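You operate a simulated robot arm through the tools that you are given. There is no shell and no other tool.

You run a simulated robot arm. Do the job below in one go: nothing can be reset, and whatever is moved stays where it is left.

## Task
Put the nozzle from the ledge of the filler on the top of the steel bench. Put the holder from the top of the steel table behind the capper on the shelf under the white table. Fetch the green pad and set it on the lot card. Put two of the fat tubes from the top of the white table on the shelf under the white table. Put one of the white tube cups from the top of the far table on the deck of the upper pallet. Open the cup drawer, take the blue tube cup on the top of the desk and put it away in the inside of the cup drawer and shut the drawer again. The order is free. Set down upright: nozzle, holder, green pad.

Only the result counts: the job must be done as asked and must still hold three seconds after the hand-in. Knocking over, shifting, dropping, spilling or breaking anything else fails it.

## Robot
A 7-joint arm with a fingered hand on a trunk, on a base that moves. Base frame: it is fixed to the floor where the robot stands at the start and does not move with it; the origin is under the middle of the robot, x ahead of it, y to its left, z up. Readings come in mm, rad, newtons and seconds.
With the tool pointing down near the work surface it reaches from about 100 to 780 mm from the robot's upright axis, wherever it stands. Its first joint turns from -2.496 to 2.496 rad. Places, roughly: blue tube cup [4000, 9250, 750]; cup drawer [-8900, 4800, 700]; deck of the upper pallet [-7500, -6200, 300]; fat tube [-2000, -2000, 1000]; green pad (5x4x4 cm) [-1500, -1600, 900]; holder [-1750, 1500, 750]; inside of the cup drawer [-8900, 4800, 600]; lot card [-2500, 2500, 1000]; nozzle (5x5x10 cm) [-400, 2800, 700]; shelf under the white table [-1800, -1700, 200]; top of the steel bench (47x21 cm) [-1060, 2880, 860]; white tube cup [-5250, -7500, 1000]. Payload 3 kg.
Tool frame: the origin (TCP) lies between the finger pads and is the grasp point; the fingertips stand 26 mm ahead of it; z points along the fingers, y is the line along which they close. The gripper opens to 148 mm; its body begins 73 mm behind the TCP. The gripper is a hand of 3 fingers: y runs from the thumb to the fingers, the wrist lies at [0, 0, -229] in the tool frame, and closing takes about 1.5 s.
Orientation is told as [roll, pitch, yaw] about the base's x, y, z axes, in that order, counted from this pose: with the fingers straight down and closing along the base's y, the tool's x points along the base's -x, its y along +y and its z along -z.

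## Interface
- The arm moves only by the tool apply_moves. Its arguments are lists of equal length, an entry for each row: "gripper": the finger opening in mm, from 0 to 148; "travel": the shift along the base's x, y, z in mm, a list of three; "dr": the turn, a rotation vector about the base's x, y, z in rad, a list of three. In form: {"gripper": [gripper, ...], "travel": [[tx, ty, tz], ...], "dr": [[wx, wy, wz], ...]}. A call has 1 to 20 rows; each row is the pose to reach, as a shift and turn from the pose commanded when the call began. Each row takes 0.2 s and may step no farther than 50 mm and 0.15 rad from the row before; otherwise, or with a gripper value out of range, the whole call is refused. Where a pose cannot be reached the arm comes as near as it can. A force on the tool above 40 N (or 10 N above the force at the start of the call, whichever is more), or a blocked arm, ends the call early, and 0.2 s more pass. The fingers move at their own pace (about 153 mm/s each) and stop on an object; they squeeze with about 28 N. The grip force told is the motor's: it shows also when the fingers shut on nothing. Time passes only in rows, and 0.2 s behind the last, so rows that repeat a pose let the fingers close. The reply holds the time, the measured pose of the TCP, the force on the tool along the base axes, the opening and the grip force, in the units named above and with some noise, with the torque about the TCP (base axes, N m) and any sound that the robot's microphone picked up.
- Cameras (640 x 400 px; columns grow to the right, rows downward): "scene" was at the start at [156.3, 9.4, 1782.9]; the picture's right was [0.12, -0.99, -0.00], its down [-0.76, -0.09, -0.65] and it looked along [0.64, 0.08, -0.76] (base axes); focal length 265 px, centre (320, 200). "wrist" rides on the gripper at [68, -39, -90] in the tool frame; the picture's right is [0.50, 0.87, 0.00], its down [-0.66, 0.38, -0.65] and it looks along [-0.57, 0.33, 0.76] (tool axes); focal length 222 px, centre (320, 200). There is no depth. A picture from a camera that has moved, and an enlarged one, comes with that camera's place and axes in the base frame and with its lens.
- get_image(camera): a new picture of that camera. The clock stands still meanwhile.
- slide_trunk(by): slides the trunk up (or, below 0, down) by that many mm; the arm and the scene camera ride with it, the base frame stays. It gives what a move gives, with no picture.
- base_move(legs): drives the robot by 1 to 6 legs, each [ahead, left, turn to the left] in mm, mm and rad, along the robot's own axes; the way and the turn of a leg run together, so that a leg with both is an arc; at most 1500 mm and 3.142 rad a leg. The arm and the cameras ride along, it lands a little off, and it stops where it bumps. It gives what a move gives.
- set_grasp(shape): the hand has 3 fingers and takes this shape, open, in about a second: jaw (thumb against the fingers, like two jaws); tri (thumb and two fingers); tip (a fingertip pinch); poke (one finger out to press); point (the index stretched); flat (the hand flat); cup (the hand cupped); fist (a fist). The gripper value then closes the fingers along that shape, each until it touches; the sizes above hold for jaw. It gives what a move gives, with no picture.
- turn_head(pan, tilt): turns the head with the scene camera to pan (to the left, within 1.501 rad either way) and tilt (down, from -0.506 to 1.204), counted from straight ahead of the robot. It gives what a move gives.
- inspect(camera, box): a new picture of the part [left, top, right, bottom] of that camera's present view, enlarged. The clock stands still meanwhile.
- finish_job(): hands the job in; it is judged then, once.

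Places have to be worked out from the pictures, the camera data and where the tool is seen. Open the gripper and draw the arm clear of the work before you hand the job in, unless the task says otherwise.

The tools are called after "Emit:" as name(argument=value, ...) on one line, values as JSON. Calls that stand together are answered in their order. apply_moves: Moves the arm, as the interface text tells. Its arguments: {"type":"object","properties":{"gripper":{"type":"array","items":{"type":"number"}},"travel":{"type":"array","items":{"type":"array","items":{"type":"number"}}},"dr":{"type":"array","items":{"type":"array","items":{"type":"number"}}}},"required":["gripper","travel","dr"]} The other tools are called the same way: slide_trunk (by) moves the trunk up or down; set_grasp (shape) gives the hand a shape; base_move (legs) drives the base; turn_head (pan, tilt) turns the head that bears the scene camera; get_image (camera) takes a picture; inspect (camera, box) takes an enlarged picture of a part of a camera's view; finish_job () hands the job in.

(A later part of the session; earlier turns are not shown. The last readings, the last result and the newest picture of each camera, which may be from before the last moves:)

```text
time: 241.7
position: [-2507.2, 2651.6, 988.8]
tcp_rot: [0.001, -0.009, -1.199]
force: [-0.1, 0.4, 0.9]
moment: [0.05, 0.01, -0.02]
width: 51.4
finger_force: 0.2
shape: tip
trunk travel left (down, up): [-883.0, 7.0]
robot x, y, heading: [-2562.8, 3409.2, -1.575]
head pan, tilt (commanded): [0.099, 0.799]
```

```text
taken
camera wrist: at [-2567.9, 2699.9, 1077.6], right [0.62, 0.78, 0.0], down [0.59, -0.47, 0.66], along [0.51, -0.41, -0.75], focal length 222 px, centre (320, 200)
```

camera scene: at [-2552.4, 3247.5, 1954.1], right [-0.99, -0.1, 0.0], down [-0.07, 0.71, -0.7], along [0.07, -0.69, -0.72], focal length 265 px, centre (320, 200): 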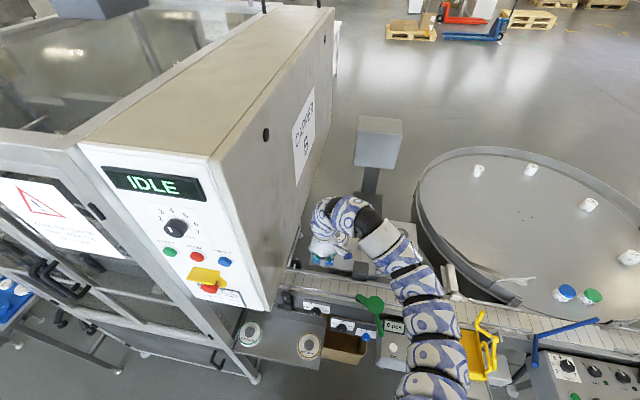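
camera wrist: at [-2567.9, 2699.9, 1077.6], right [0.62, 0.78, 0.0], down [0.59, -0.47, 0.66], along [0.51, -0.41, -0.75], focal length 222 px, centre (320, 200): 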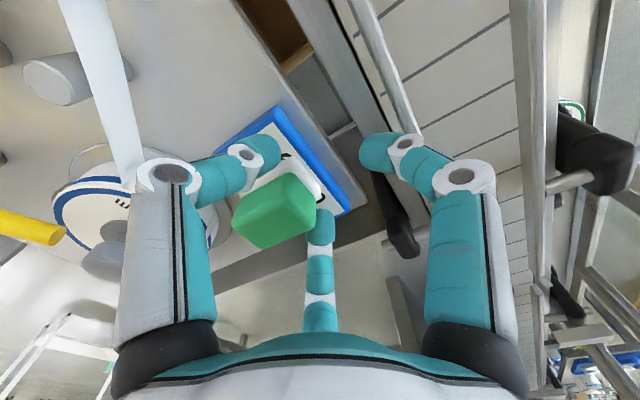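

The pad stands on the card. I open slightly more to free the far finger and rise straight up.

Emit:
apply_moves(gripper=[58, 64, 64, 64, 64, 64, 64], travel=[[0, 0, 0], [0, 0, 0], [0, 0, 10], [0, 0, 30], [0, 0, 60], [0, 0, 100], [0, 0, 140]], dr=[[0, 0, 0], [0, 0, 0], [0, 0, 0], [0, 0, 0], [0, 0, 0], [0, 0, 0], [0, 0, 0]])

Emit:
get_image(camera="wrist")

```text
time: 243.3
position: [-2509.7, 2652.4, 1127.8]
tcp_rot: [0.003, -0.004, -1.198]
force: [0.1, 0.5, 0.3]
moment: [-0.04, -0.02, -0.02]
width: 63.8
finger_force: 0.2
shape: tip
trunk travel left (down, up): [-883.0, 7.0]
robot x, y, heading: [-2553.6, 3409.9, -1.57]
head pan, tilt (commanded): [0.099, 0.799]
```

```text
taken
camera wrist: at [-2570.7, 2701.6, 1217.0], right [0.63, 0.78, 0.0], down [0.59, -0.47, 0.66], along [0.51, -0.41, -0.75], focal length 222 px, centre (320, 200)
```

wrist: 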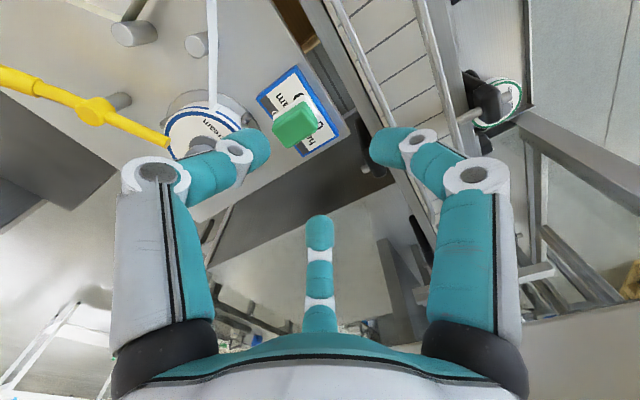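

The pad rests on the lot card. I retract the arm, back away and drive along the corridor to the steel bench and the filler's ledge.

Emit:
apply_moves(gripper=[64, 64, 64, 64], travel=[[0, 40, 10], [0, 80, 25], [0, 110, 25], [0, 115, 25]], dr=[[0, 0, 0], [0, 0, 0], [0, 0, 0], [0, 0, 0]])

Emit:
base_move(legs=[[-380, 0, 0], [0, 1350, 0]])

Emit:
turn_head(pan=0, tilt=0.6)

Emit:
get_image(camera="scene")

Emit:
turn_head(pan=0.6, tilt=0.6)

Emit:
get_image(camera="scene")

```text
time: 244.3
position: [-2506.5, 2766.0, 1153.5]
tcp_rot: [0.001, -0.007, -1.199]
force: [-0.1, 0.8, 0.8]
moment: [0.04, -0.02, -0.02]
width: 63.7
finger_force: 0.1
shape: tip
trunk travel left (down, up): [-883.0, 7.0]
robot x, y, heading: [-2561.1, 3404.8, -1.57]
head pan, tilt (commanded): [0.099, 0.799]
```

```text
time: 253.1
position: [-1156.7, 3131.8, 1154.4]
tcp_rot: [0.002, -0.008, -1.216]
force: [-0.4, 0.0, 0.4]
moment: [-0.03, -0.02, -0.03]
width: 64.0
finger_force: 0.0
shape: tip
trunk travel left (down, up): [-883.0, 7.0]
robot x, y, heading: [-1195.4, 3778.5, -1.585]
head pan, tilt (commanded): [0.099, 0.799]
```

```text
time: 253.8
position: [-1156.3, 3132.6, 1154.5]
tcp_rot: [0.002, -0.008, -1.216]
force: [0.6, 0.5, -0.3]
moment: [0.01, 0.01, 0.0]
width: 64.1
finger_force: 0.1
shape: tip
trunk travel left (down, up): [-883.0, 7.0]
robot x, y, heading: [-1194.5, 3775.8, -1.589]
head pan, tilt (commanded): [0.0, 0.6]
```

```text
taken
camera scene: at [-1202.1, 3607.1, 1971.0], right [-1.0, 0.02, 0.0], down [0.01, 0.57, -0.82], along [-0.01, -0.82, -0.57], focal length 265 px, centre (320, 200)
```

scene: 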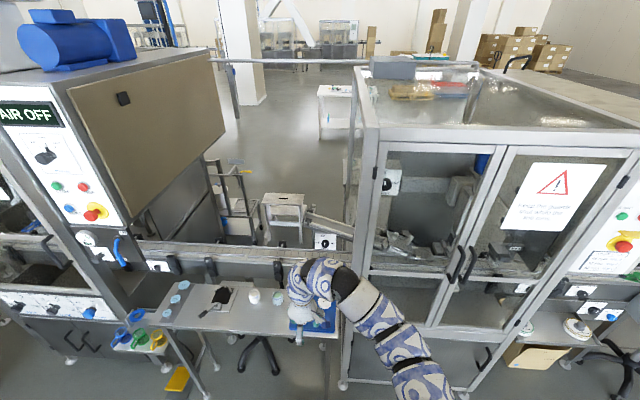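

```text
time: 254.8
position: [-1156.4, 3131.4, 1153.9]
tcp_rot: [0.002, -0.009, -1.217]
force: [0.6, 0.1, 0.0]
moment: [-0.01, -0.02, -0.01]
width: 64.3
finger_force: 0.0
shape: tip
trunk travel left (down, up): [-883.0, 7.0]
robot x, y, heading: [-1199.6, 3774.9, -1.588]
head pan, tilt (commanded): [0.6, 0.6]
```

```text
taken
camera scene: at [-1152.0, 3621.6, 1971.0], right [-0.84, -0.55, 0.0], down [-0.31, 0.47, -0.83], along [0.45, -0.69, -0.56], focal length 265 px, centre (320, 200)
```

scene: 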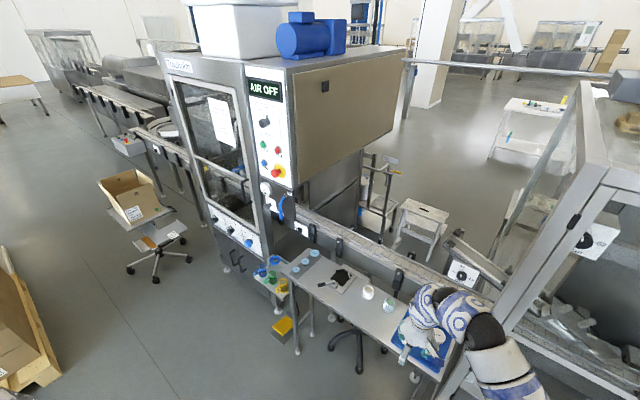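

I see the steel bench and, left of it, a small ledge on the filler with coloured parts. I move along toward x ≈ −700 and zoom in.

Emit:
base_move(legs=[[0, 480, 0.015]])

Emit:
turn_head(pan=0.1, tilt=0.8)

Emit:
get_image(camera="scene")

Emit:
inspect(camera="scene", box=[180, 180, 380, 305])

```text
time: 257.7
position: [-669.2, 3126.5, 1154.0]
tcp_rot: [0.001, -0.007, -1.205]
force: [0.9, -0.2, 0.6]
moment: [0.0, 0.03, 0.0]
width: 63.9
finger_force: 0.0
shape: tip
trunk travel left (down, up): [-883.0, 7.0]
robot x, y, heading: [-716.4, 3770.8, -1.585]
head pan, tilt (commanded): [0.6, 0.6]
```

```text
time: 258.6
position: [-668.8, 3125.6, 1155.0]
tcp_rot: [0.001, -0.007, -1.206]
force: [-0.7, -0.1, 0.3]
moment: [-0.02, -0.01, 0.0]
width: 63.7
finger_force: 0.1
shape: tip
trunk travel left (down, up): [-883.0, 7.0]
robot x, y, heading: [-718.7, 3771.0, -1.576]
head pan, tilt (commanded): [0.099, 0.799]
```

```text
taken
camera scene: at [-711.3, 3609.1, 1954.2], right [-1.0, -0.09, 0.0], down [-0.07, 0.71, -0.7], along [0.06, -0.69, -0.72], focal length 265 px, centre (320, 200)
```

scene: 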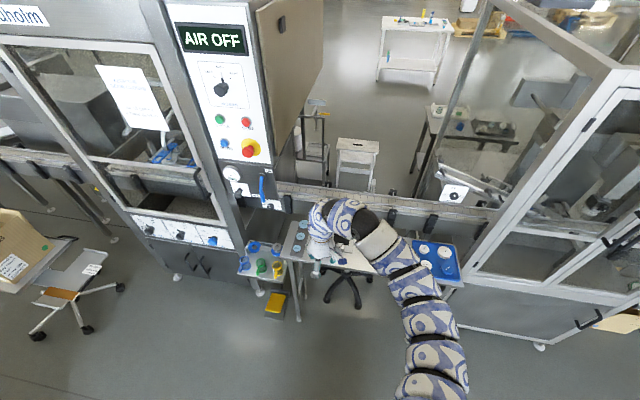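

```text
3.20 times, centred on (280, 242) of scene
camera zoom: at [-711.3, 3609.1, 1954.2], right [-1.0, -0.09, 0.0], down [-0.07, 0.71, -0.7], along [0.06, -0.69, -0.72], focal length 847 px, centre (448, 64)
```

zoom: 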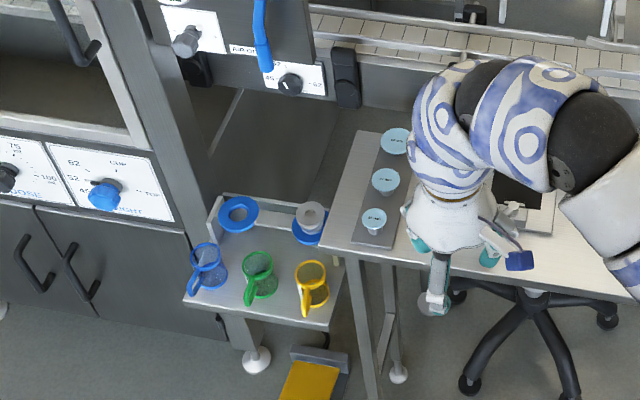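

The grey tube with a blue flange at about (−405, 2815) on the ledge looks like the nozzle. I pull the arm in, drive to x ≈ −450 and look closer.

Emit:
apply_moves(gripper=[80, 100, 120], travel=[[0, 35, -30], [0, 70, -60], [0, 100, -85]], dr=[[0, 0, 0], [0, 0, 0], [0, 0, 0]])

Emit:
base_move(legs=[[100, 240, 0.015]])

Emit:
get_image(camera="scene")

Emit:
inspect(camera="scene", box=[260, 180, 420, 280])

Emit:
get_image(camera="wrist")

```text
time: 259.4
position: [-670.0, 3227.6, 1073.2]
tcp_rot: [0.002, -0.008, -1.207]
force: [-0.2, 0.3, 0.8]
moment: [-0.01, 0.01, -0.01]
width: 119.9
finger_force: 0.1
shape: tip
trunk travel left (down, up): [-883.0, 7.0]
robot x, y, heading: [-717.2, 3770.4, -1.575]
head pan, tilt (commanded): [0.099, 0.799]
```

```text
time: 261.3
position: [-416.9, 3126.1, 1073.2]
tcp_rot: [0.002, -0.007, -1.192]
force: [0.4, -0.8, 0.2]
moment: [0.05, 0.0, -0.03]
width: 119.4
finger_force: 0.1
shape: tip
trunk travel left (down, up): [-883.0, 7.0]
robot x, y, heading: [-471.8, 3665.0, -1.563]
head pan, tilt (commanded): [0.099, 0.799]
```

```text
taken
camera scene: at [-463.9, 3507.8, 1954.1], right [-0.99, -0.11, 0.0], down [-0.08, 0.71, -0.7], along [0.07, -0.69, -0.72], focal length 265 px, centre (320, 200)
```

scene: 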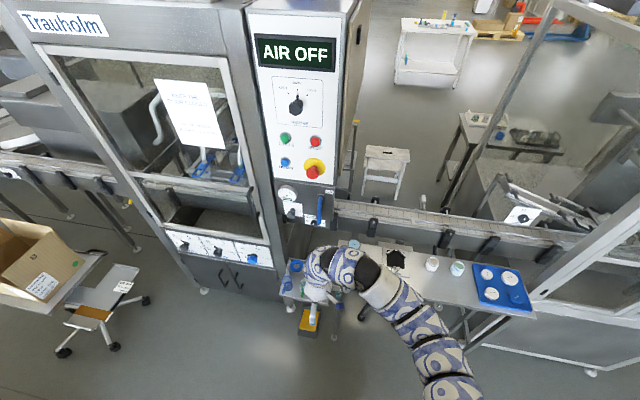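

```text
4.00 times, centred on (340, 230) of scene
camera zoom: at [-463.9, 3507.8, 1954.1], right [-0.99, -0.11, 0.0], down [-0.08, 0.71, -0.7], along [0.07, -0.69, -0.72], focal length 1058 px, centre (240, 80)
```

zoom: 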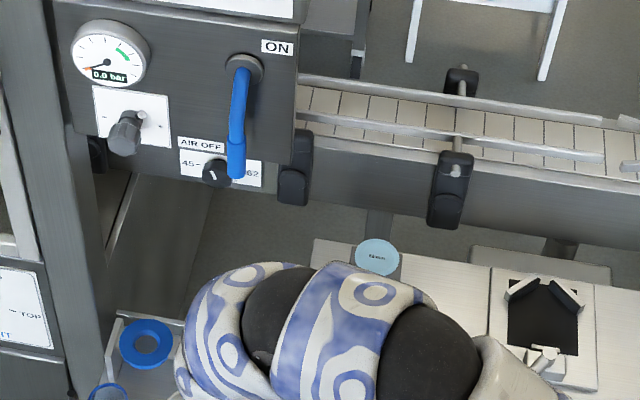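

```text
taken
camera wrist: at [-479.0, 3174.9, 1161.4], right [0.62, 0.78, 0.0], down [0.59, -0.47, 0.66], along [0.52, -0.41, -0.75], focal length 222 px, centre (320, 200)
```

wrist: 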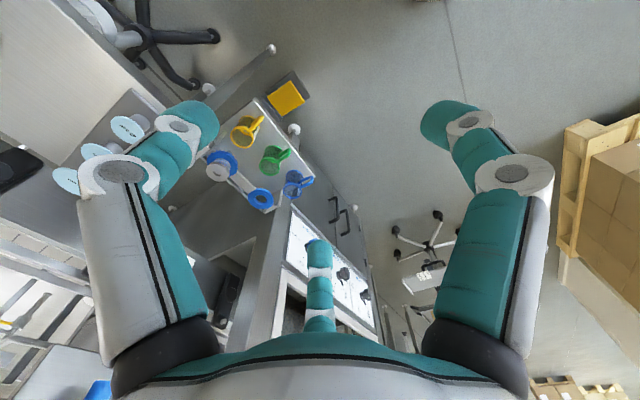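

Emit:
inspect(camera="wrist", box=[180, 80, 340, 220])

```text
2.86 times, centred on (260, 150) of wrist
camera zoom: at [-479.0, 3174.9, 1161.4], right [0.62, 0.78, 0.0], down [0.59, -0.47, 0.66], along [0.52, -0.41, -0.75], focal length 635 px, centre (491, 343)
```

zoom: 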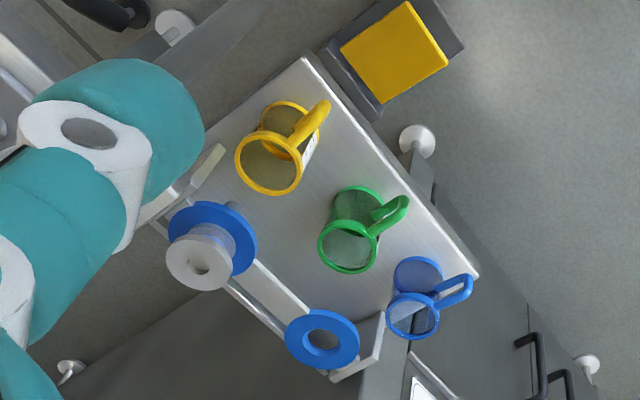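

The nozzle seems to be the grey spool with blue flange beside the jugs. To see its profile, I back off a bit and lower the trunk for a side view.

Emit:
base_move(legs=[[-250, 0, 0]])

Emit:
slide_trunk(by=-400)

Emit:
slide_trunk(by=-200)

Emit:
apply_moves(gripper=[120, 120, 120, 120, 120, 120], travel=[[-40, 0, 0], [-80, 0, 0], [-120, 0, 0], [-160, 0, 0], [-200, 0, 0], [-240, 0, 0]], dr=[[0, 0, 0], [0, 0, 0], [0, 0, 0], [0, 0, 0], [0, 0, 0], [0, 0, 0]])

Emit:
turn_head(pan=0.1, tilt=0.5)

Emit:
get_image(camera="scene")

Emit:
inspect(camera="scene", box=[220, 180, 380, 280])

```text
time: 263.1
position: [-418.9, 3379.3, 1073.3]
tcp_rot: [0.002, -0.008, -1.195]
force: [-1.1, 0.5, 0.0]
moment: [-0.01, -0.01, -0.02]
width: 120.1
finger_force: 0.0
shape: tip
trunk travel left (down, up): [-883.0, 7.0]
robot x, y, heading: [-476.6, 3920.3, -1.57]
head pan, tilt (commanded): [0.099, 0.799]
```

```text
time: 267.0
position: [-420.3, 3380.0, 672.6]
tcp_rot: [0.002, -0.009, -1.194]
force: [0.1, -0.4, 0.0]
moment: [0.01, 0.02, -0.03]
width: 119.7
finger_force: 0.0
shape: tip
trunk travel left (down, up): [-483.0, 407.0]
robot x, y, heading: [-473.3, 3921.9, -1.569]
head pan, tilt (commanded): [0.099, 0.799]
```

```text
time: 269.1
position: [-419.6, 3379.4, 472.3]
tcp_rot: [0.002, -0.006, -1.196]
force: [0.4, 0.8, -0.6]
moment: [0.0, 0.03, 0.01]
width: 119.8
finger_force: 0.1
shape: tip
trunk travel left (down, up): [-283.0, 607.0]
robot x, y, heading: [-474.1, 3923.3, -1.567]
head pan, tilt (commanded): [0.099, 0.799]
```

```text
time: 270.5
position: [-661.9, 3376.6, 471.1]
tcp_rot: [0.004, -0.007, -1.194]
force: [0.4, 0.3, 0.8]
moment: [-0.01, 0.0, 0.0]
width: 119.9
finger_force: 0.0
shape: tip
trunk travel left (down, up): [-283.0, 607.0]
robot x, y, heading: [-472.3, 3918.0, -1.567]
head pan, tilt (commanded): [0.099, 0.799]
```

```text
time: 271.3
position: [-661.5, 3377.7, 472.3]
tcp_rot: [0.001, -0.008, -1.196]
force: [-0.3, -0.9, 0.5]
moment: [0.0, -0.01, 0.01]
width: 119.7
finger_force: 0.1
shape: tip
trunk travel left (down, up): [-283.0, 607.0]
robot x, y, heading: [-472.7, 3924.9, -1.561]
head pan, tilt (commanded): [0.099, 0.499]
```

```text
taken
camera scene: at [-466.1, 3751.6, 1380.1], right [-0.99, -0.1, 0.0], down [-0.05, 0.48, -0.88], along [0.09, -0.87, -0.48], focal length 265 px, centre (320, 200)
```

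scene: 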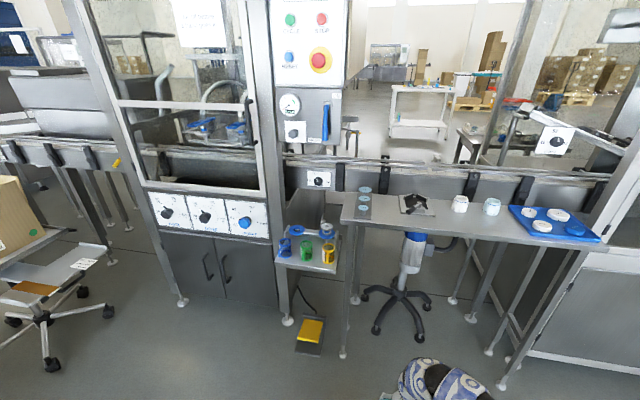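

```text
4.00 times, centred on (300, 230) of scene
camera zoom: at [-466.1, 3751.6, 1380.1], right [-0.99, -0.1, 0.0], down [-0.05, 0.48, -0.88], along [0.09, -0.87, -0.48], focal length 1058 px, centre (400, 80)
```

zoom: 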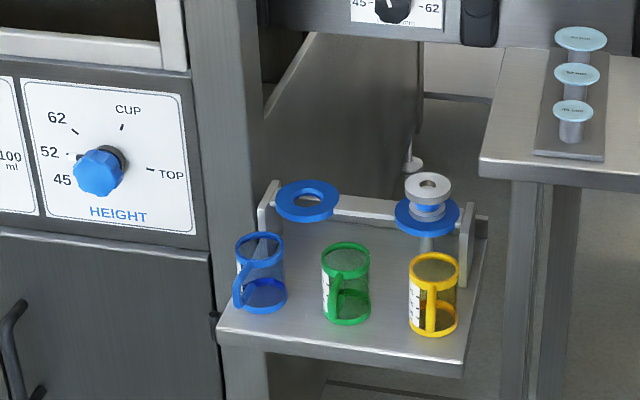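

Now it is clear: the nozzle hangs in the right blue ring of a small rack above the ledge, its grey head on top. I zoom in further to see its shape.

Emit:
inspect(camera="scene", box=[280, 210, 350, 260])

Emit:
inspect(camera="scene", box=[340, 180, 620, 260])

```text
8.00 times, centred on (315, 235) of scene
camera zoom: at [-466.1, 3751.6, 1380.1], right [-0.99, -0.1, 0.0], down [-0.05, 0.48, -0.88], along [0.09, -0.87, -0.48], focal length 2117 px, centre (360, -80)
```

zoom: 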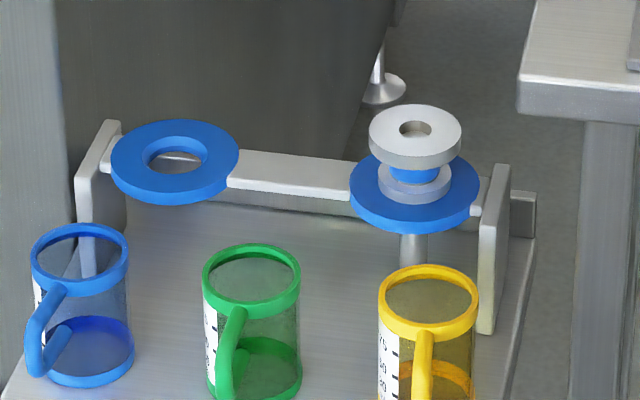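

```text
2.29 times, centred on (480, 220) of scene
camera zoom: at [-466.1, 3751.6, 1380.1], right [-0.99, -0.1, 0.0], down [-0.05, 0.48, -0.88], along [0.09, -0.87, -0.48], focal length 605 px, centre (-46, 154)
```

zoom: 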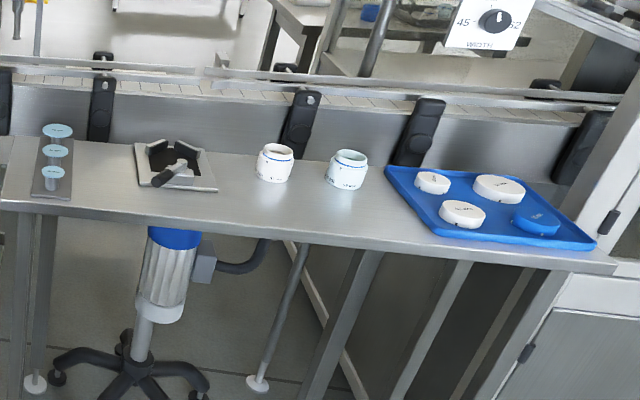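

The nozzle is a spool with a head disc and a thinner tube below the ring. I shift left along the filler to see its lower end between the jugs.

Emit:
base_move(legs=[[150, 330, 0]])

Emit:
turn_head(pan=-0.4, tilt=0.5)

Emit:
get_image(camera="scene")

Emit:
inspect(camera="scene", box=[260, 200, 380, 280])

```text
time: 273.7
position: [-330.5, 3225.5, 471.8]
tcp_rot: [0.001, -0.006, -1.198]
force: [-0.6, 0.4, 1.7]
moment: [0.0, 0.01, -0.03]
width: 119.8
finger_force: 0.0
shape: tip
trunk travel left (down, up): [-283.0, 607.0]
robot x, y, heading: [-142.1, 3771.3, -1.574]
head pan, tilt (commanded): [0.099, 0.499]
```

```text
time: 274.6
position: [-331.2, 3226.3, 471.9]
tcp_rot: [0.002, -0.006, -1.199]
force: [0.1, 0.0, 0.6]
moment: [-0.03, 0.0, 0.04]
width: 120.0
finger_force: 0.1
shape: tip
trunk travel left (down, up): [-283.0, 607.0]
robot x, y, heading: [-145.6, 3771.6, -1.572]
head pan, tilt (commanded): [-0.4, 0.499]
```

```text
taken
camera scene: at [-178.3, 3606.3, 1380.1], right [-0.92, 0.39, 0.0], down [0.19, 0.44, -0.88], along [-0.34, -0.81, -0.48], focal length 265 px, centre (320, 200)
```

scene: 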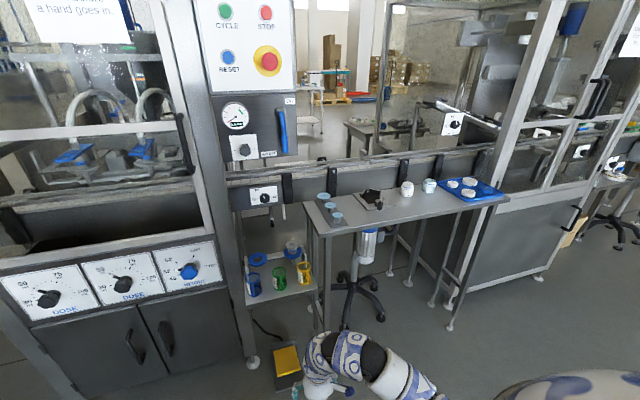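

```text
5.00 times, centred on (320, 240) of scene
camera zoom: at [-178.3, 3606.3, 1380.1], right [-0.92, 0.39, 0.0], down [0.19, 0.44, -0.88], along [-0.34, -0.81, -0.48], focal length 1323 px, centre (320, 0)
```

zoom: 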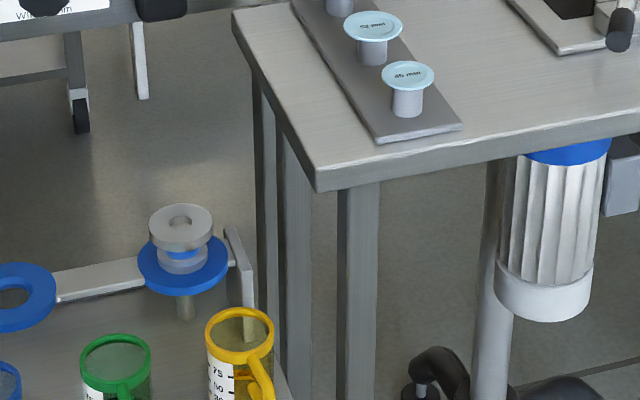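

The nozzle spans z ≈ 629…728 at (−398, 2801), hanging in the ring; above it the filler's panel box (bottom ≈ 1075) and blue lever overhang, so I will tilt the hand about 12° toward the robot. First I raise the trunk and bring the arm in front again, then drive to it.

Emit:
slide_trunk(by=340)

Emit:
apply_moves(gripper=[120, 120, 120, 120, 120, 120], travel=[[40, 0, 0], [80, 0, 0], [120, 0, 0], [160, 0, 0], [200, 0, 0], [230, 0, 0]], dr=[[0, 0, 0.03], [0, 0, 0.06], [0, 0, 0.09], [0, 0, 0.12], [0, 0, 0.15], [0, 0, 0.155]])

Emit:
base_move(legs=[[0, -300, 0], [180, 0, 0]])

Emit:
get_image(camera="wrist")

Emit:
turn_head(pan=0.1, tilt=0.7)

Emit:
get_image(camera="scene")

```text
time: 277.9
position: [-331.2, 3226.7, 811.6]
tcp_rot: [0.002, -0.008, -1.199]
force: [1.1, -0.2, -0.1]
moment: [0.0, 0.01, -0.02]
width: 119.8
finger_force: 0.1
shape: tip
trunk travel left (down, up): [-623.0, 267.0]
robot x, y, heading: [-143.3, 3772.3, -1.57]
head pan, tilt (commanded): [-0.4, 0.499]
```

```text
time: 279.3
position: [-102.2, 3226.7, 812.6]
tcp_rot: [0.002, -0.007, -1.043]
force: [0.2, -0.9, 0.5]
moment: [0.03, 0.0, 0.01]
width: 119.9
finger_force: 0.2
shape: tip
trunk travel left (down, up): [-623.0, 267.0]
robot x, y, heading: [-142.3, 3768.4, -1.57]
head pan, tilt (commanded): [-0.4, 0.499]
```

```text
time: 282.5
position: [-394.2, 3048.2, 811.6]
tcp_rot: [0.002, -0.005, -1.035]
force: [-0.7, -0.1, -0.9]
moment: [-0.02, 0.0, 0.0]
width: 120.1
finger_force: 0.0
shape: tip
trunk travel left (down, up): [-623.0, 267.0]
robot x, y, heading: [-438.6, 3588.9, -1.557]
head pan, tilt (commanded): [-0.4, 0.499]
```

```text
taken
camera wrist: at [-461.9, 3085.5, 901.0], right [0.49, 0.87, 0.0], down [0.66, -0.37, 0.66], along [0.57, -0.32, -0.75], focal length 222 px, centre (320, 200)
```

wrist: 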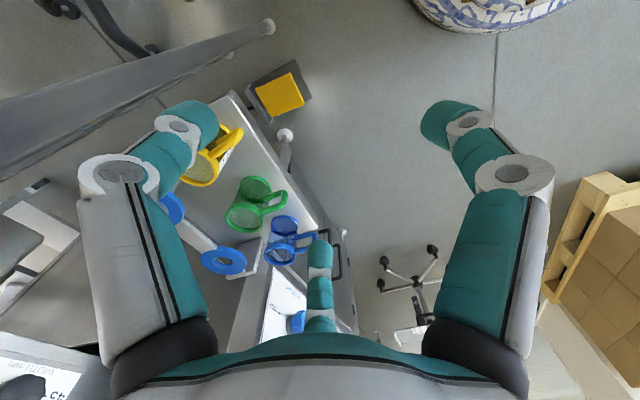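

```text
time: 283.4
position: [-392.8, 3047.0, 811.6]
tcp_rot: [0.002, -0.007, -1.035]
force: [0.2, -0.1, -1.0]
moment: [-0.02, -0.01, -0.01]
width: 119.8
finger_force: 0.1
shape: tip
trunk travel left (down, up): [-623.0, 267.0]
robot x, y, heading: [-441.1, 3589.2, -1.558]
head pan, tilt (commanded): [0.099, 0.7]
```

```text
taken
camera scene: at [-428.7, 3426.1, 1702.4], right [-0.99, -0.11, 0.0], down [-0.07, 0.64, -0.77], along [0.08, -0.76, -0.64], focal length 265 px, centre (320, 200)
```

scene: 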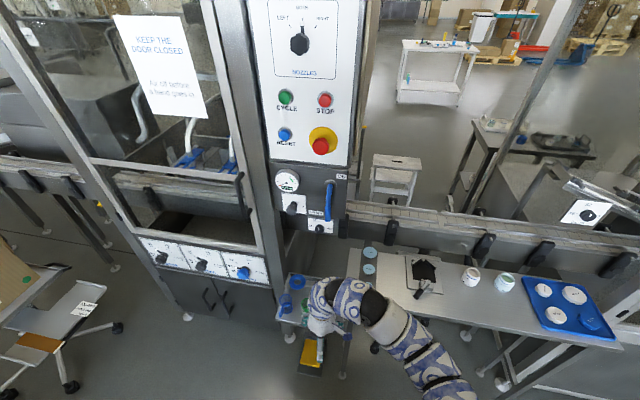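

The steel bench's left edge (x ≈ −458, z ≈ 860) is close on the hand's right, so I turn the hand so that its fingers point at 0°, 120° and 240°, shift it 20 mm to +x, and then tilt it back slightly.

Emit:
apply_moves(gripper=[110, 100, 90, 90], travel=[[5, 0, 0], [10, 0, 0], [15, 0, 0], [20, 0, 0]], dr=[[0, 0, 0.14], [0, 0, 0.28], [0, 0, 0.42], [0, 0, 0.524]])

Emit:
apply_moves(gripper=[90, 90, 90], travel=[[0, 0, 0], [0, 0, 0], [0, 0, 0]], dr=[[-0.1, 0.06, 0], [-0.2, 0.12, 0], [-0.2, 0.12, 0]])

Emit:
base_move(legs=[[165, 0, -0.012]])

Emit:
get_image(camera="wrist")

Emit:
get_image(camera="scene")

```text
time: 284.4
position: [-371.8, 3046.9, 813.4]
tcp_rot: [0.002, -0.007, -0.51]
force: [-0.4, -0.3, 0.5]
moment: [0.03, -0.02, 0.01]
width: 90.5
finger_force: 0.1
shape: tip
trunk travel left (down, up): [-623.0, 267.0]
robot x, y, heading: [-437.5, 3593.7, -1.567]
head pan, tilt (commanded): [0.099, 0.7]
```

```text
time: 285.2
position: [-373.2, 3048.0, 811.8]
tcp_rot: [-0.231, 0.0, -0.51]
force: [-0.2, 0.5, -1.5]
moment: [-0.07, 0.01, -0.02]
width: 90.5
finger_force: 0.0
shape: tip
trunk travel left (down, up): [-623.0, 267.0]
robot x, y, heading: [-437.8, 3591.3, -1.566]
head pan, tilt (commanded): [0.099, 0.7]
```

```text
time: 286.6
position: [-377.6, 2880.5, 811.3]
tcp_rot: [-0.231, 0.001, -0.523]
force: [0.3, -0.7, 0.3]
moment: [0.03, -0.03, -0.01]
width: 90.5
finger_force: 0.0
shape: tip
trunk travel left (down, up): [-623.0, 267.0]
robot x, y, heading: [-436.0, 3424.2, -1.574]
head pan, tilt (commanded): [0.099, 0.7]
```

```text
taken
camera wrist: at [-445.8, 2899.3, 907.7], right [-0.01, 0.98, -0.2], down [0.83, 0.12, 0.55], along [0.56, -0.16, -0.81], focal length 222 px, centre (320, 200)
```

wrist: 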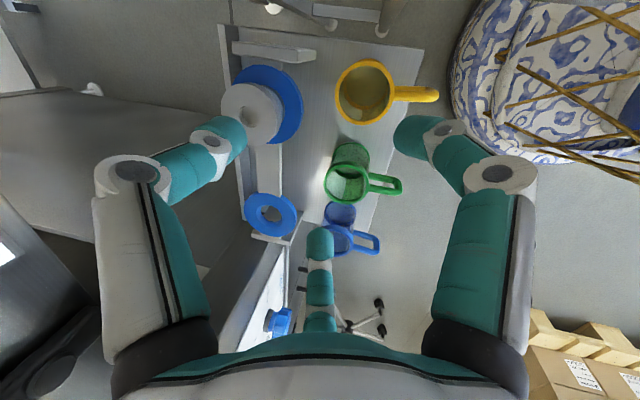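

```text
taken
camera scene: at [-429.9, 3259.6, 1702.3], right [-1.0, -0.1, 0.0], down [-0.06, 0.64, -0.76], along [0.07, -0.76, -0.64], focal length 265 px, centre (320, 200)
```

scene: 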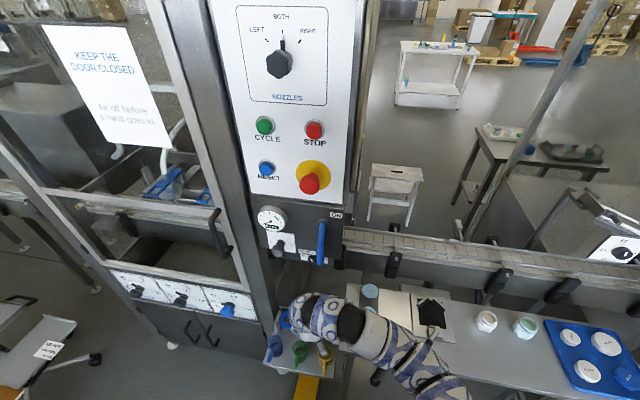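

Emit:
inspect(camera="wrist", box=[190, 40, 350, 160])

```text
3.33 times, centred on (270, 100) of wrist
camera zoom: at [-445.8, 2899.3, 907.7], right [-0.01, 0.98, -0.2], down [0.83, 0.12, 0.55], along [0.56, -0.16, -0.81], focal length 740 px, centre (487, 533)
```

zoom: 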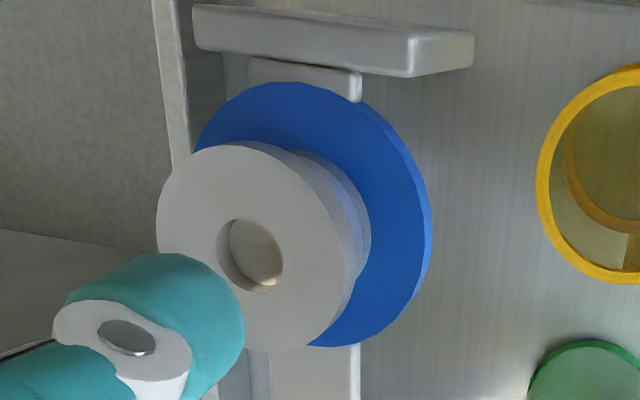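

The nozzle head centre is confirmed at about (−400, 2801, 728). I move the hand over it, still high, and check clearances.

Emit:
apply_moves(gripper=[88, 88, 88], travel=[[-5, -30, -5], [-12, -55, -12], [-20, -76, -20]], dr=[[0, 0, 0], [0, 0, 0], [0, 0, 0]])

Emit:
get_image(camera="wrist")

Emit:
get_image(camera="scene")

```text
time: 287.4
position: [-398.3, 2805.2, 790.5]
tcp_rot: [-0.232, 0.0, -0.521]
force: [-0.4, 0.3, 0.4]
moment: [0.01, 0.0, 0.0]
width: 88.4
finger_force: 0.0
shape: tip
trunk travel left (down, up): [-623.0, 267.0]
robot x, y, heading: [-438.4, 3424.5, -1.574]
head pan, tilt (commanded): [0.099, 0.7]
```

```text
taken
camera wrist: at [-465.8, 2824.5, 886.8], right [-0.01, 0.98, -0.2], down [0.83, 0.12, 0.55], along [0.56, -0.16, -0.81], focal length 222 px, centre (320, 200)
```

wrist: 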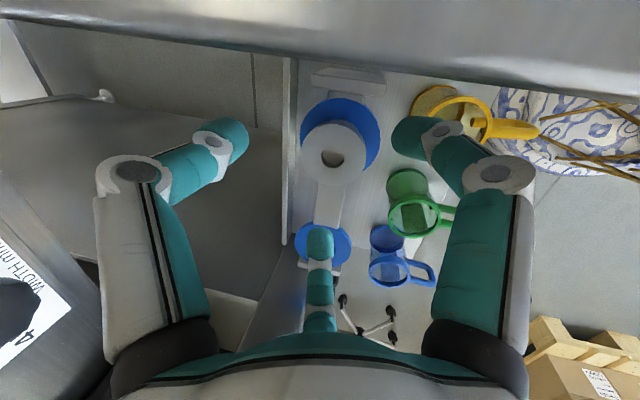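

```text
taken
camera scene: at [-430.0, 3260.5, 1702.4], right [-1.0, -0.1, 0.0], down [-0.06, 0.64, -0.76], along [0.07, -0.76, -0.64], focal length 265 px, centre (320, 200)
```

scene: 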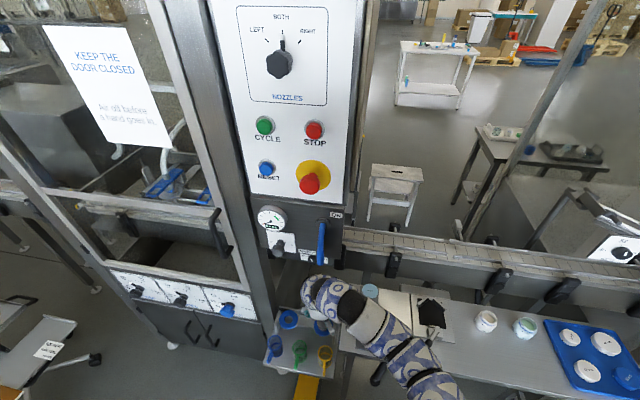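

The wrist camera sits right above the bench's edge, so descending this way could bump it. I retreat slightly and turn the hand 120° about its own axis so that the camera faces the robot side, keeping the finger pattern.

Emit:
apply_moves(gripper=[88, 88, 88], travel=[[10, 25, 8], [22, 55, 16], [36, 85, 20]], dr=[[0, 0, 0], [0, 0, 0], [0, 0, 0]])

Emit:
apply_moves(gripper=[88, 88, 88, 88, 88, 88, 88, 88, 88, 88, 88, 88, 88, 88, 88], travel=[[0, 0, 0], [0, 0, 0], [0, 0, 0], [0, 0, 0], [0, 0, 0], [0, 0, 0], [0, 0, 0], [0, 0, 0], [0, 0, 0], [0, 0, 0], [0, 0, 0], [0, 0, 0], [0, 0, 0], [0, 0, 0], [0, 0, 0]], dr=[[-0.0167, -0.0277, -0.1362], [-0.0333, -0.0554, -0.2724], [-0.05, -0.0832, -0.4087], [-0.0666, -0.1109, -0.5449], [-0.0833, -0.1386, -0.6811], [-0.1, -0.1663, -0.8173], [-0.1166, -0.194, -0.9535], [-0.1333, -0.2218, -1.0898], [-0.1499, -0.2495, -1.226], [-0.1666, -0.2772, -1.3622], [-0.1833, -0.3049, -1.4984], [-0.1999, -0.3326, -1.6346], [-0.2166, -0.3604, -1.7709], [-0.2332, -0.3881, -1.9071], [-0.2492, -0.4146, -2.0375]])

Emit:
get_image(camera="wrist")

Emit:
get_image(camera="scene")

```text
time: 288.2
position: [-362.8, 2892.2, 811.2]
tcp_rot: [-0.232, 0.0, -0.522]
force: [-1.0, 0.5, 0.5]
moment: [0.02, 0.04, 0.03]
width: 88.3
finger_force: 0.1
shape: tip
trunk travel left (down, up): [-623.0, 267.0]
robot x, y, heading: [-436.8, 3426.3, -1.571]
head pan, tilt (commanded): [0.099, 0.7]
```

```text
time: 291.4
position: [-362.9, 2890.9, 811.9]
tcp_rot: [0.115, -0.208, -2.63]
force: [-0.8, 0.0, 0.5]
moment: [-0.01, -0.01, -0.01]
width: 88.5
finger_force: 0.1
shape: tip
trunk travel left (down, up): [-623.0, 267.0]
robot x, y, heading: [-435.6, 3421.5, -1.574]
head pan, tilt (commanded): [0.099, 0.7]
```

```text
taken
camera wrist: at [-314.1, 2974.1, 880.5], right [0.87, -0.5, -0.01], down [-0.29, -0.51, 0.81], along [-0.41, -0.7, -0.58], focal length 222 px, centre (320, 200)
```

wrist: 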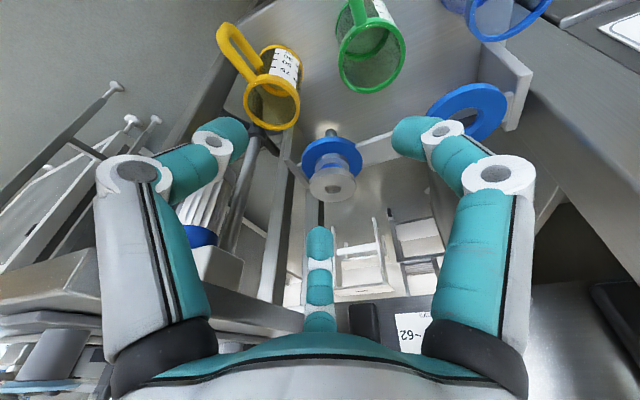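

```text
taken
camera scene: at [-429.8, 3260.6, 1702.4], right [-1.0, -0.1, 0.0], down [-0.06, 0.64, -0.76], along [0.07, -0.76, -0.64], focal length 265 px, centre (320, 200)
```

scene: 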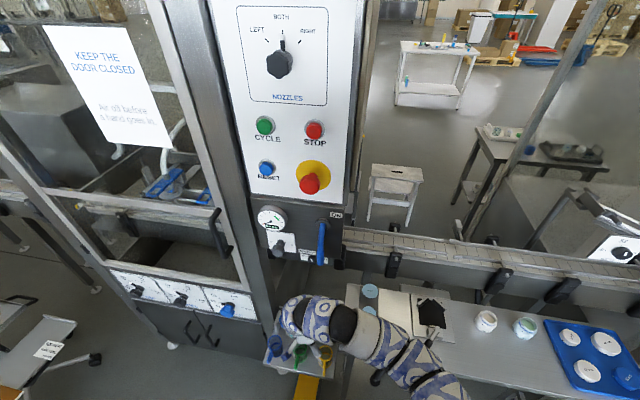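

The camera now faces from the robot side and the nozzle hangs in clear view. I move over it again and check.

Emit:
apply_moves(gripper=[88, 88, 88, 88], travel=[[-10, -30, -5], [-20, -60, -12], [-34, -86, -20], [-35, -87, -30]], dr=[[0, 0, 0], [0, 0, 0], [0, 0, 0], [0, 0, 0]])

Emit:
get_image(camera="wrist")

Emit:
inspect(camera="wrist", box=[240, 80, 400, 230])

```text
time: 292.4
position: [-398.0, 2802.8, 779.0]
tcp_rot: [0.115, -0.21, -2.629]
force: [-0.2, 0.2, 0.0]
moment: [0.02, 0.02, -0.02]
width: 88.5
finger_force: 0.1
shape: tip
trunk travel left (down, up): [-623.0, 267.0]
robot x, y, heading: [-438.8, 3423.1, -1.574]
head pan, tilt (commanded): [0.099, 0.7]
```

```text
taken
camera wrist: at [-350.0, 2887.4, 848.9], right [0.87, -0.5, -0.01], down [-0.29, -0.51, 0.81], along [-0.41, -0.7, -0.58], focal length 222 px, centre (320, 200)
```

wrist: 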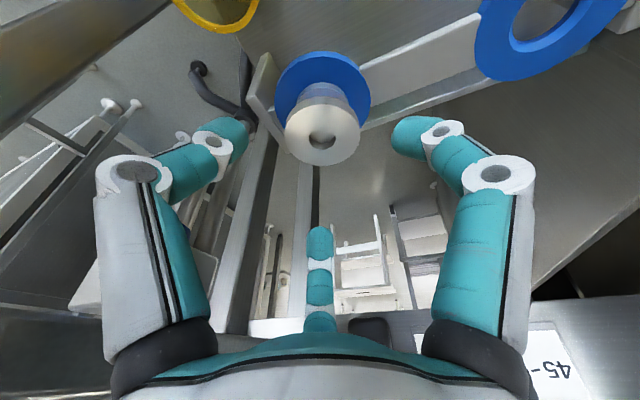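

```text
2.67 times, centred on (320, 155) of wrist
camera zoom: at [-350.0, 2887.4, 848.9], right [0.87, -0.5, -0.01], down [-0.29, -0.51, 0.81], along [-0.41, -0.7, -0.58], focal length 592 px, centre (320, 320)
```

zoom: 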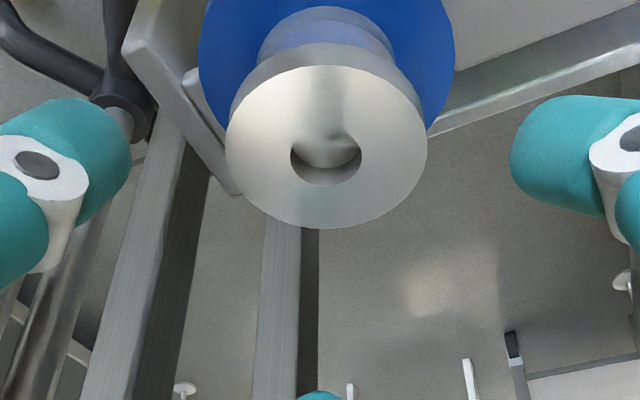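

The head is at about (−398, 2803). I descend to z ≈ 733 around it and check before closing.

Emit:
apply_moves(gripper=[88, 88, 88, 88], travel=[[1, 2, -12], [2, 3, -25], [2, 3, -37], [2, 3, -46]], dr=[[0, 0, 0], [0, 0, 0], [0, 0, 0], [0, 0, 0]])

Emit:
get_image(camera="wrist")

```text
time: 293.4
position: [-396.0, 2804.7, 736.0]
tcp_rot: [0.117, -0.211, -2.629]
force: [-0.3, -0.5, 0.5]
moment: [0.0, -0.01, -0.02]
width: 88.5
finger_force: 0.1
shape: tip
trunk travel left (down, up): [-623.0, 267.0]
robot x, y, heading: [-434.9, 3422.1, -1.576]
head pan, tilt (commanded): [0.099, 0.7]
```

```text
taken
camera wrist: at [-346.7, 2889.3, 804.9], right [0.87, -0.5, -0.01], down [-0.29, -0.51, 0.81], along [-0.41, -0.7, -0.58], focal length 222 px, centre (320, 200)
```

wrist: 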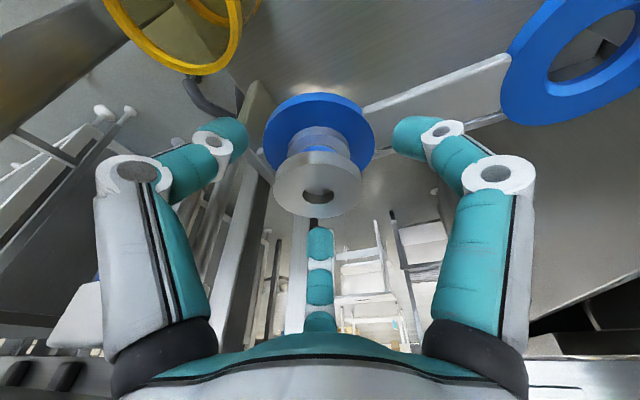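

The disc sits in the finger-tip plane, centred. I lower 3 mm more and close on it.

Emit:
apply_moves(gripper=[80, 65, 50, 35, 30, 30, 30], travel=[[0, 0, -3], [0, 0, -3], [0, 0, -3], [0, 0, -3], [0, 0, -3], [0, 0, -3], [0, 0, -3]], dr=[[0, 0, 0], [0, 0, 0], [0, 0, 0], [0, 0, 0], [0, 0, 0], [0, 0, 0], [0, 0, 0]])

Emit:
get_image(camera="wrist")

```text
time: 295.0
position: [-395.9, 2807.2, 733.9]
tcp_rot: [0.115, -0.208, -2.629]
force: [1.0, 5.5, -2.5]
moment: [0.19, -0.06, 0.01]
width: 34.2
finger_force: 27.8
shape: tip
trunk travel left (down, up): [-623.0, 267.0]
robot x, y, heading: [-436.4, 3425.6, -1.572]
head pan, tilt (commanded): [0.099, 0.7]
```

```text
taken
camera wrist: at [-346.6, 2889.9, 801.8], right [0.87, -0.5, -0.01], down [-0.29, -0.51, 0.81], along [-0.41, -0.7, -0.58], focal length 222 px, centre (320, 200)
```

wrist: 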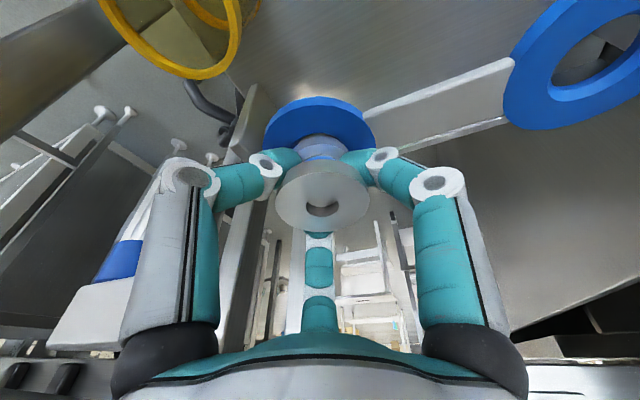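

The fingers closed to 34 mm, gripping the neck under the head disc – a secure hold. I lift straight up gradually.

Emit:
apply_moves(gripper=[30, 30, 30, 30], travel=[[0, 0, 5], [0, 0, 12], [0, 0, 20], [0, 0, 30]], dr=[[0, 0, 0], [0, 0, 0], [0, 0, 0], [0, 0, 0]])

Emit:
get_image(camera="wrist")

```text
time: 296.0
position: [-394.7, 2806.3, 763.3]
tcp_rot: [0.118, -0.208, -2.629]
force: [3.1, 2.2, -3.1]
moment: [0.18, -0.22, 0.0]
width: 34.3
finger_force: 27.9
shape: tip
trunk travel left (down, up): [-623.0, 267.0]
robot x, y, heading: [-439.0, 3422.1, -1.57]
head pan, tilt (commanded): [0.099, 0.7]
```

```text
taken
camera wrist: at [-346.9, 2889.6, 831.8], right [0.87, -0.5, -0.01], down [-0.29, -0.51, 0.81], along [-0.41, -0.7, -0.58], focal length 222 px, centre (320, 200)
```

wrist: 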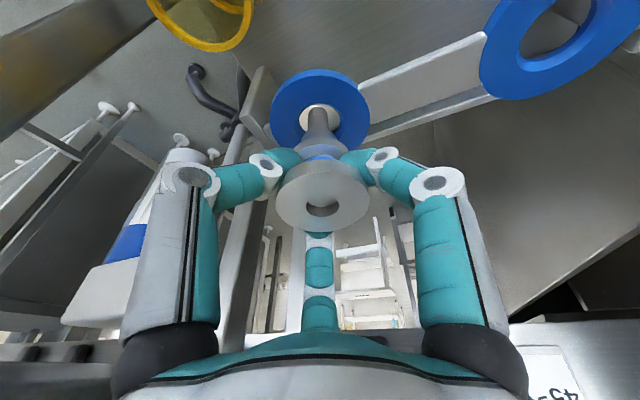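

It comes up cleanly through the ring. I continue lifting until the tube clears the ring.

Emit:
apply_moves(gripper=[30, 30, 30, 30, 30], travel=[[1, 0, 10], [2, 0, 20], [3, 0, 30], [3, 0, 40], [3, 0, 46]], dr=[[0, 0, 0], [0, 0, 0], [0, 0, 0], [0, 0, 0], [0, 0, 0]])

Emit:
get_image(camera="wrist")

Emit:
get_image(camera="scene")

```text
time: 297.2
position: [-392.5, 2805.9, 808.5]
tcp_rot: [0.114, -0.207, -2.629]
force: [0.2, -0.2, -2.2]
moment: [-0.01, 0.0, 0.01]
width: 34.2
finger_force: 28.5
shape: tip
trunk travel left (down, up): [-623.0, 267.0]
robot x, y, heading: [-434.4, 3425.9, -1.573]
head pan, tilt (commanded): [0.099, 0.7]
```

```text
taken
camera wrist: at [-343.5, 2889.4, 878.0], right [0.87, -0.5, -0.01], down [-0.29, -0.51, 0.81], along [-0.41, -0.7, -0.58], focal length 222 px, centre (320, 200)
```

wrist: 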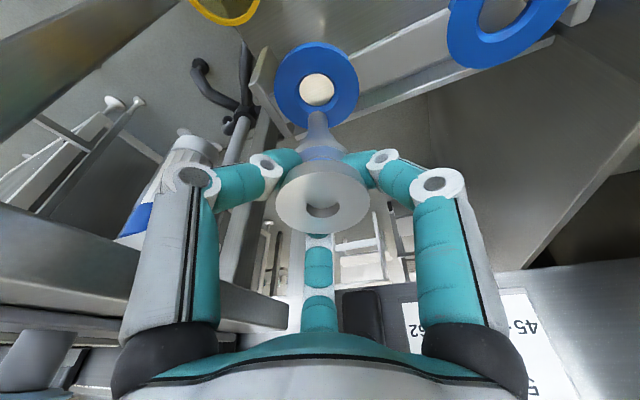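

```text
taken
camera scene: at [-429.8, 3260.4, 1702.4], right [-1.0, -0.1, 0.0], down [-0.06, 0.64, -0.76], along [0.07, -0.76, -0.64], focal length 265 px, centre (320, 200)
```

scene: 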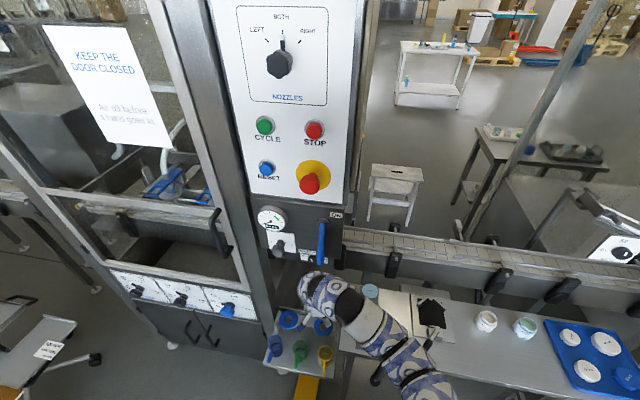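

The nozzle hangs free (2.2 N). I shift a little to +x and up, then draw it out toward the robot above the jugs.

Emit:
apply_moves(gripper=[30, 30, 30, 30, 30, 30], travel=[[10, 0, 6], [20, 10, 12], [25, 45, 15], [25, 85, 15], [25, 125, 15], [25, 150, 15]], dr=[[0, 0, 0], [0, 0, 0], [0, 0, 0], [0, 0, 0], [0, 0, 0], [0, 0, 0]])

Emit:
base_move(legs=[[-320, 0, 0]])

Emit:
get_image(camera="wrist")

Emit:
get_image(camera="scene")

```text
time: 298.6
position: [-370.0, 2957.1, 823.0]
tcp_rot: [0.116, -0.211, -2.628]
force: [-0.2, 0.1, -1.7]
moment: [0.01, -0.07, -0.02]
width: 33.9
finger_force: 28.0
shape: tip
trunk travel left (down, up): [-623.0, 267.0]
robot x, y, heading: [-436.4, 3428.2, -1.573]
head pan, tilt (commanded): [0.099, 0.7]
```

```text
time: 300.8
position: [-368.2, 3276.0, 822.8]
tcp_rot: [0.115, -0.209, -2.63]
force: [0.2, 0.7, -1.7]
moment: [0.0, -0.01, 0.01]
width: 33.9
finger_force: 28.3
shape: tip
trunk travel left (down, up): [-623.0, 267.0]
robot x, y, heading: [-434.6, 3745.7, -1.574]
head pan, tilt (commanded): [0.099, 0.7]
```

```text
taken
camera wrist: at [-320.2, 3359.4, 892.6], right [0.87, -0.5, -0.01], down [-0.29, -0.51, 0.81], along [-0.41, -0.7, -0.58], focal length 222 px, centre (320, 200)
```

wrist: 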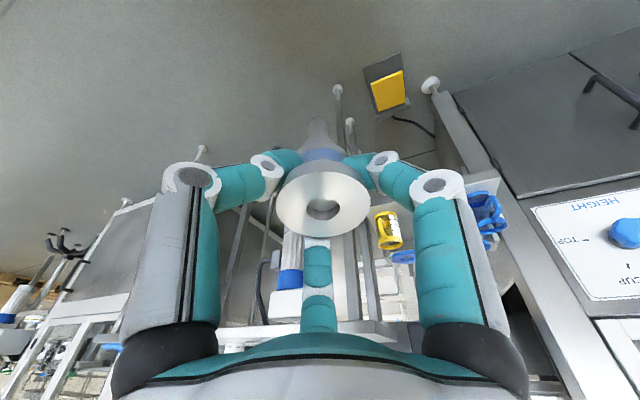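

```text
taken
camera scene: at [-429.2, 3580.0, 1702.5], right [-1.0, -0.1, 0.0], down [-0.06, 0.64, -0.77], along [0.07, -0.76, -0.64], focal length 265 px, centre (320, 200)
```

scene: 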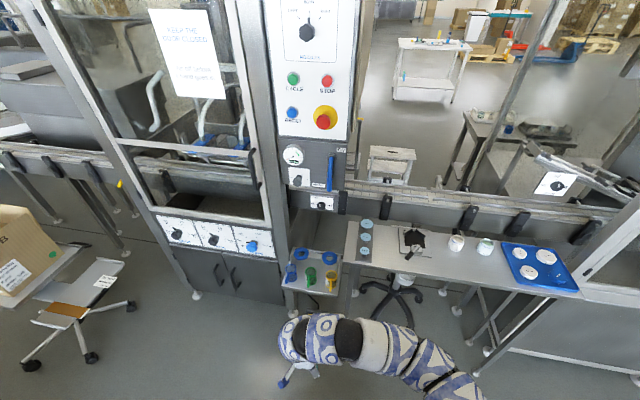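

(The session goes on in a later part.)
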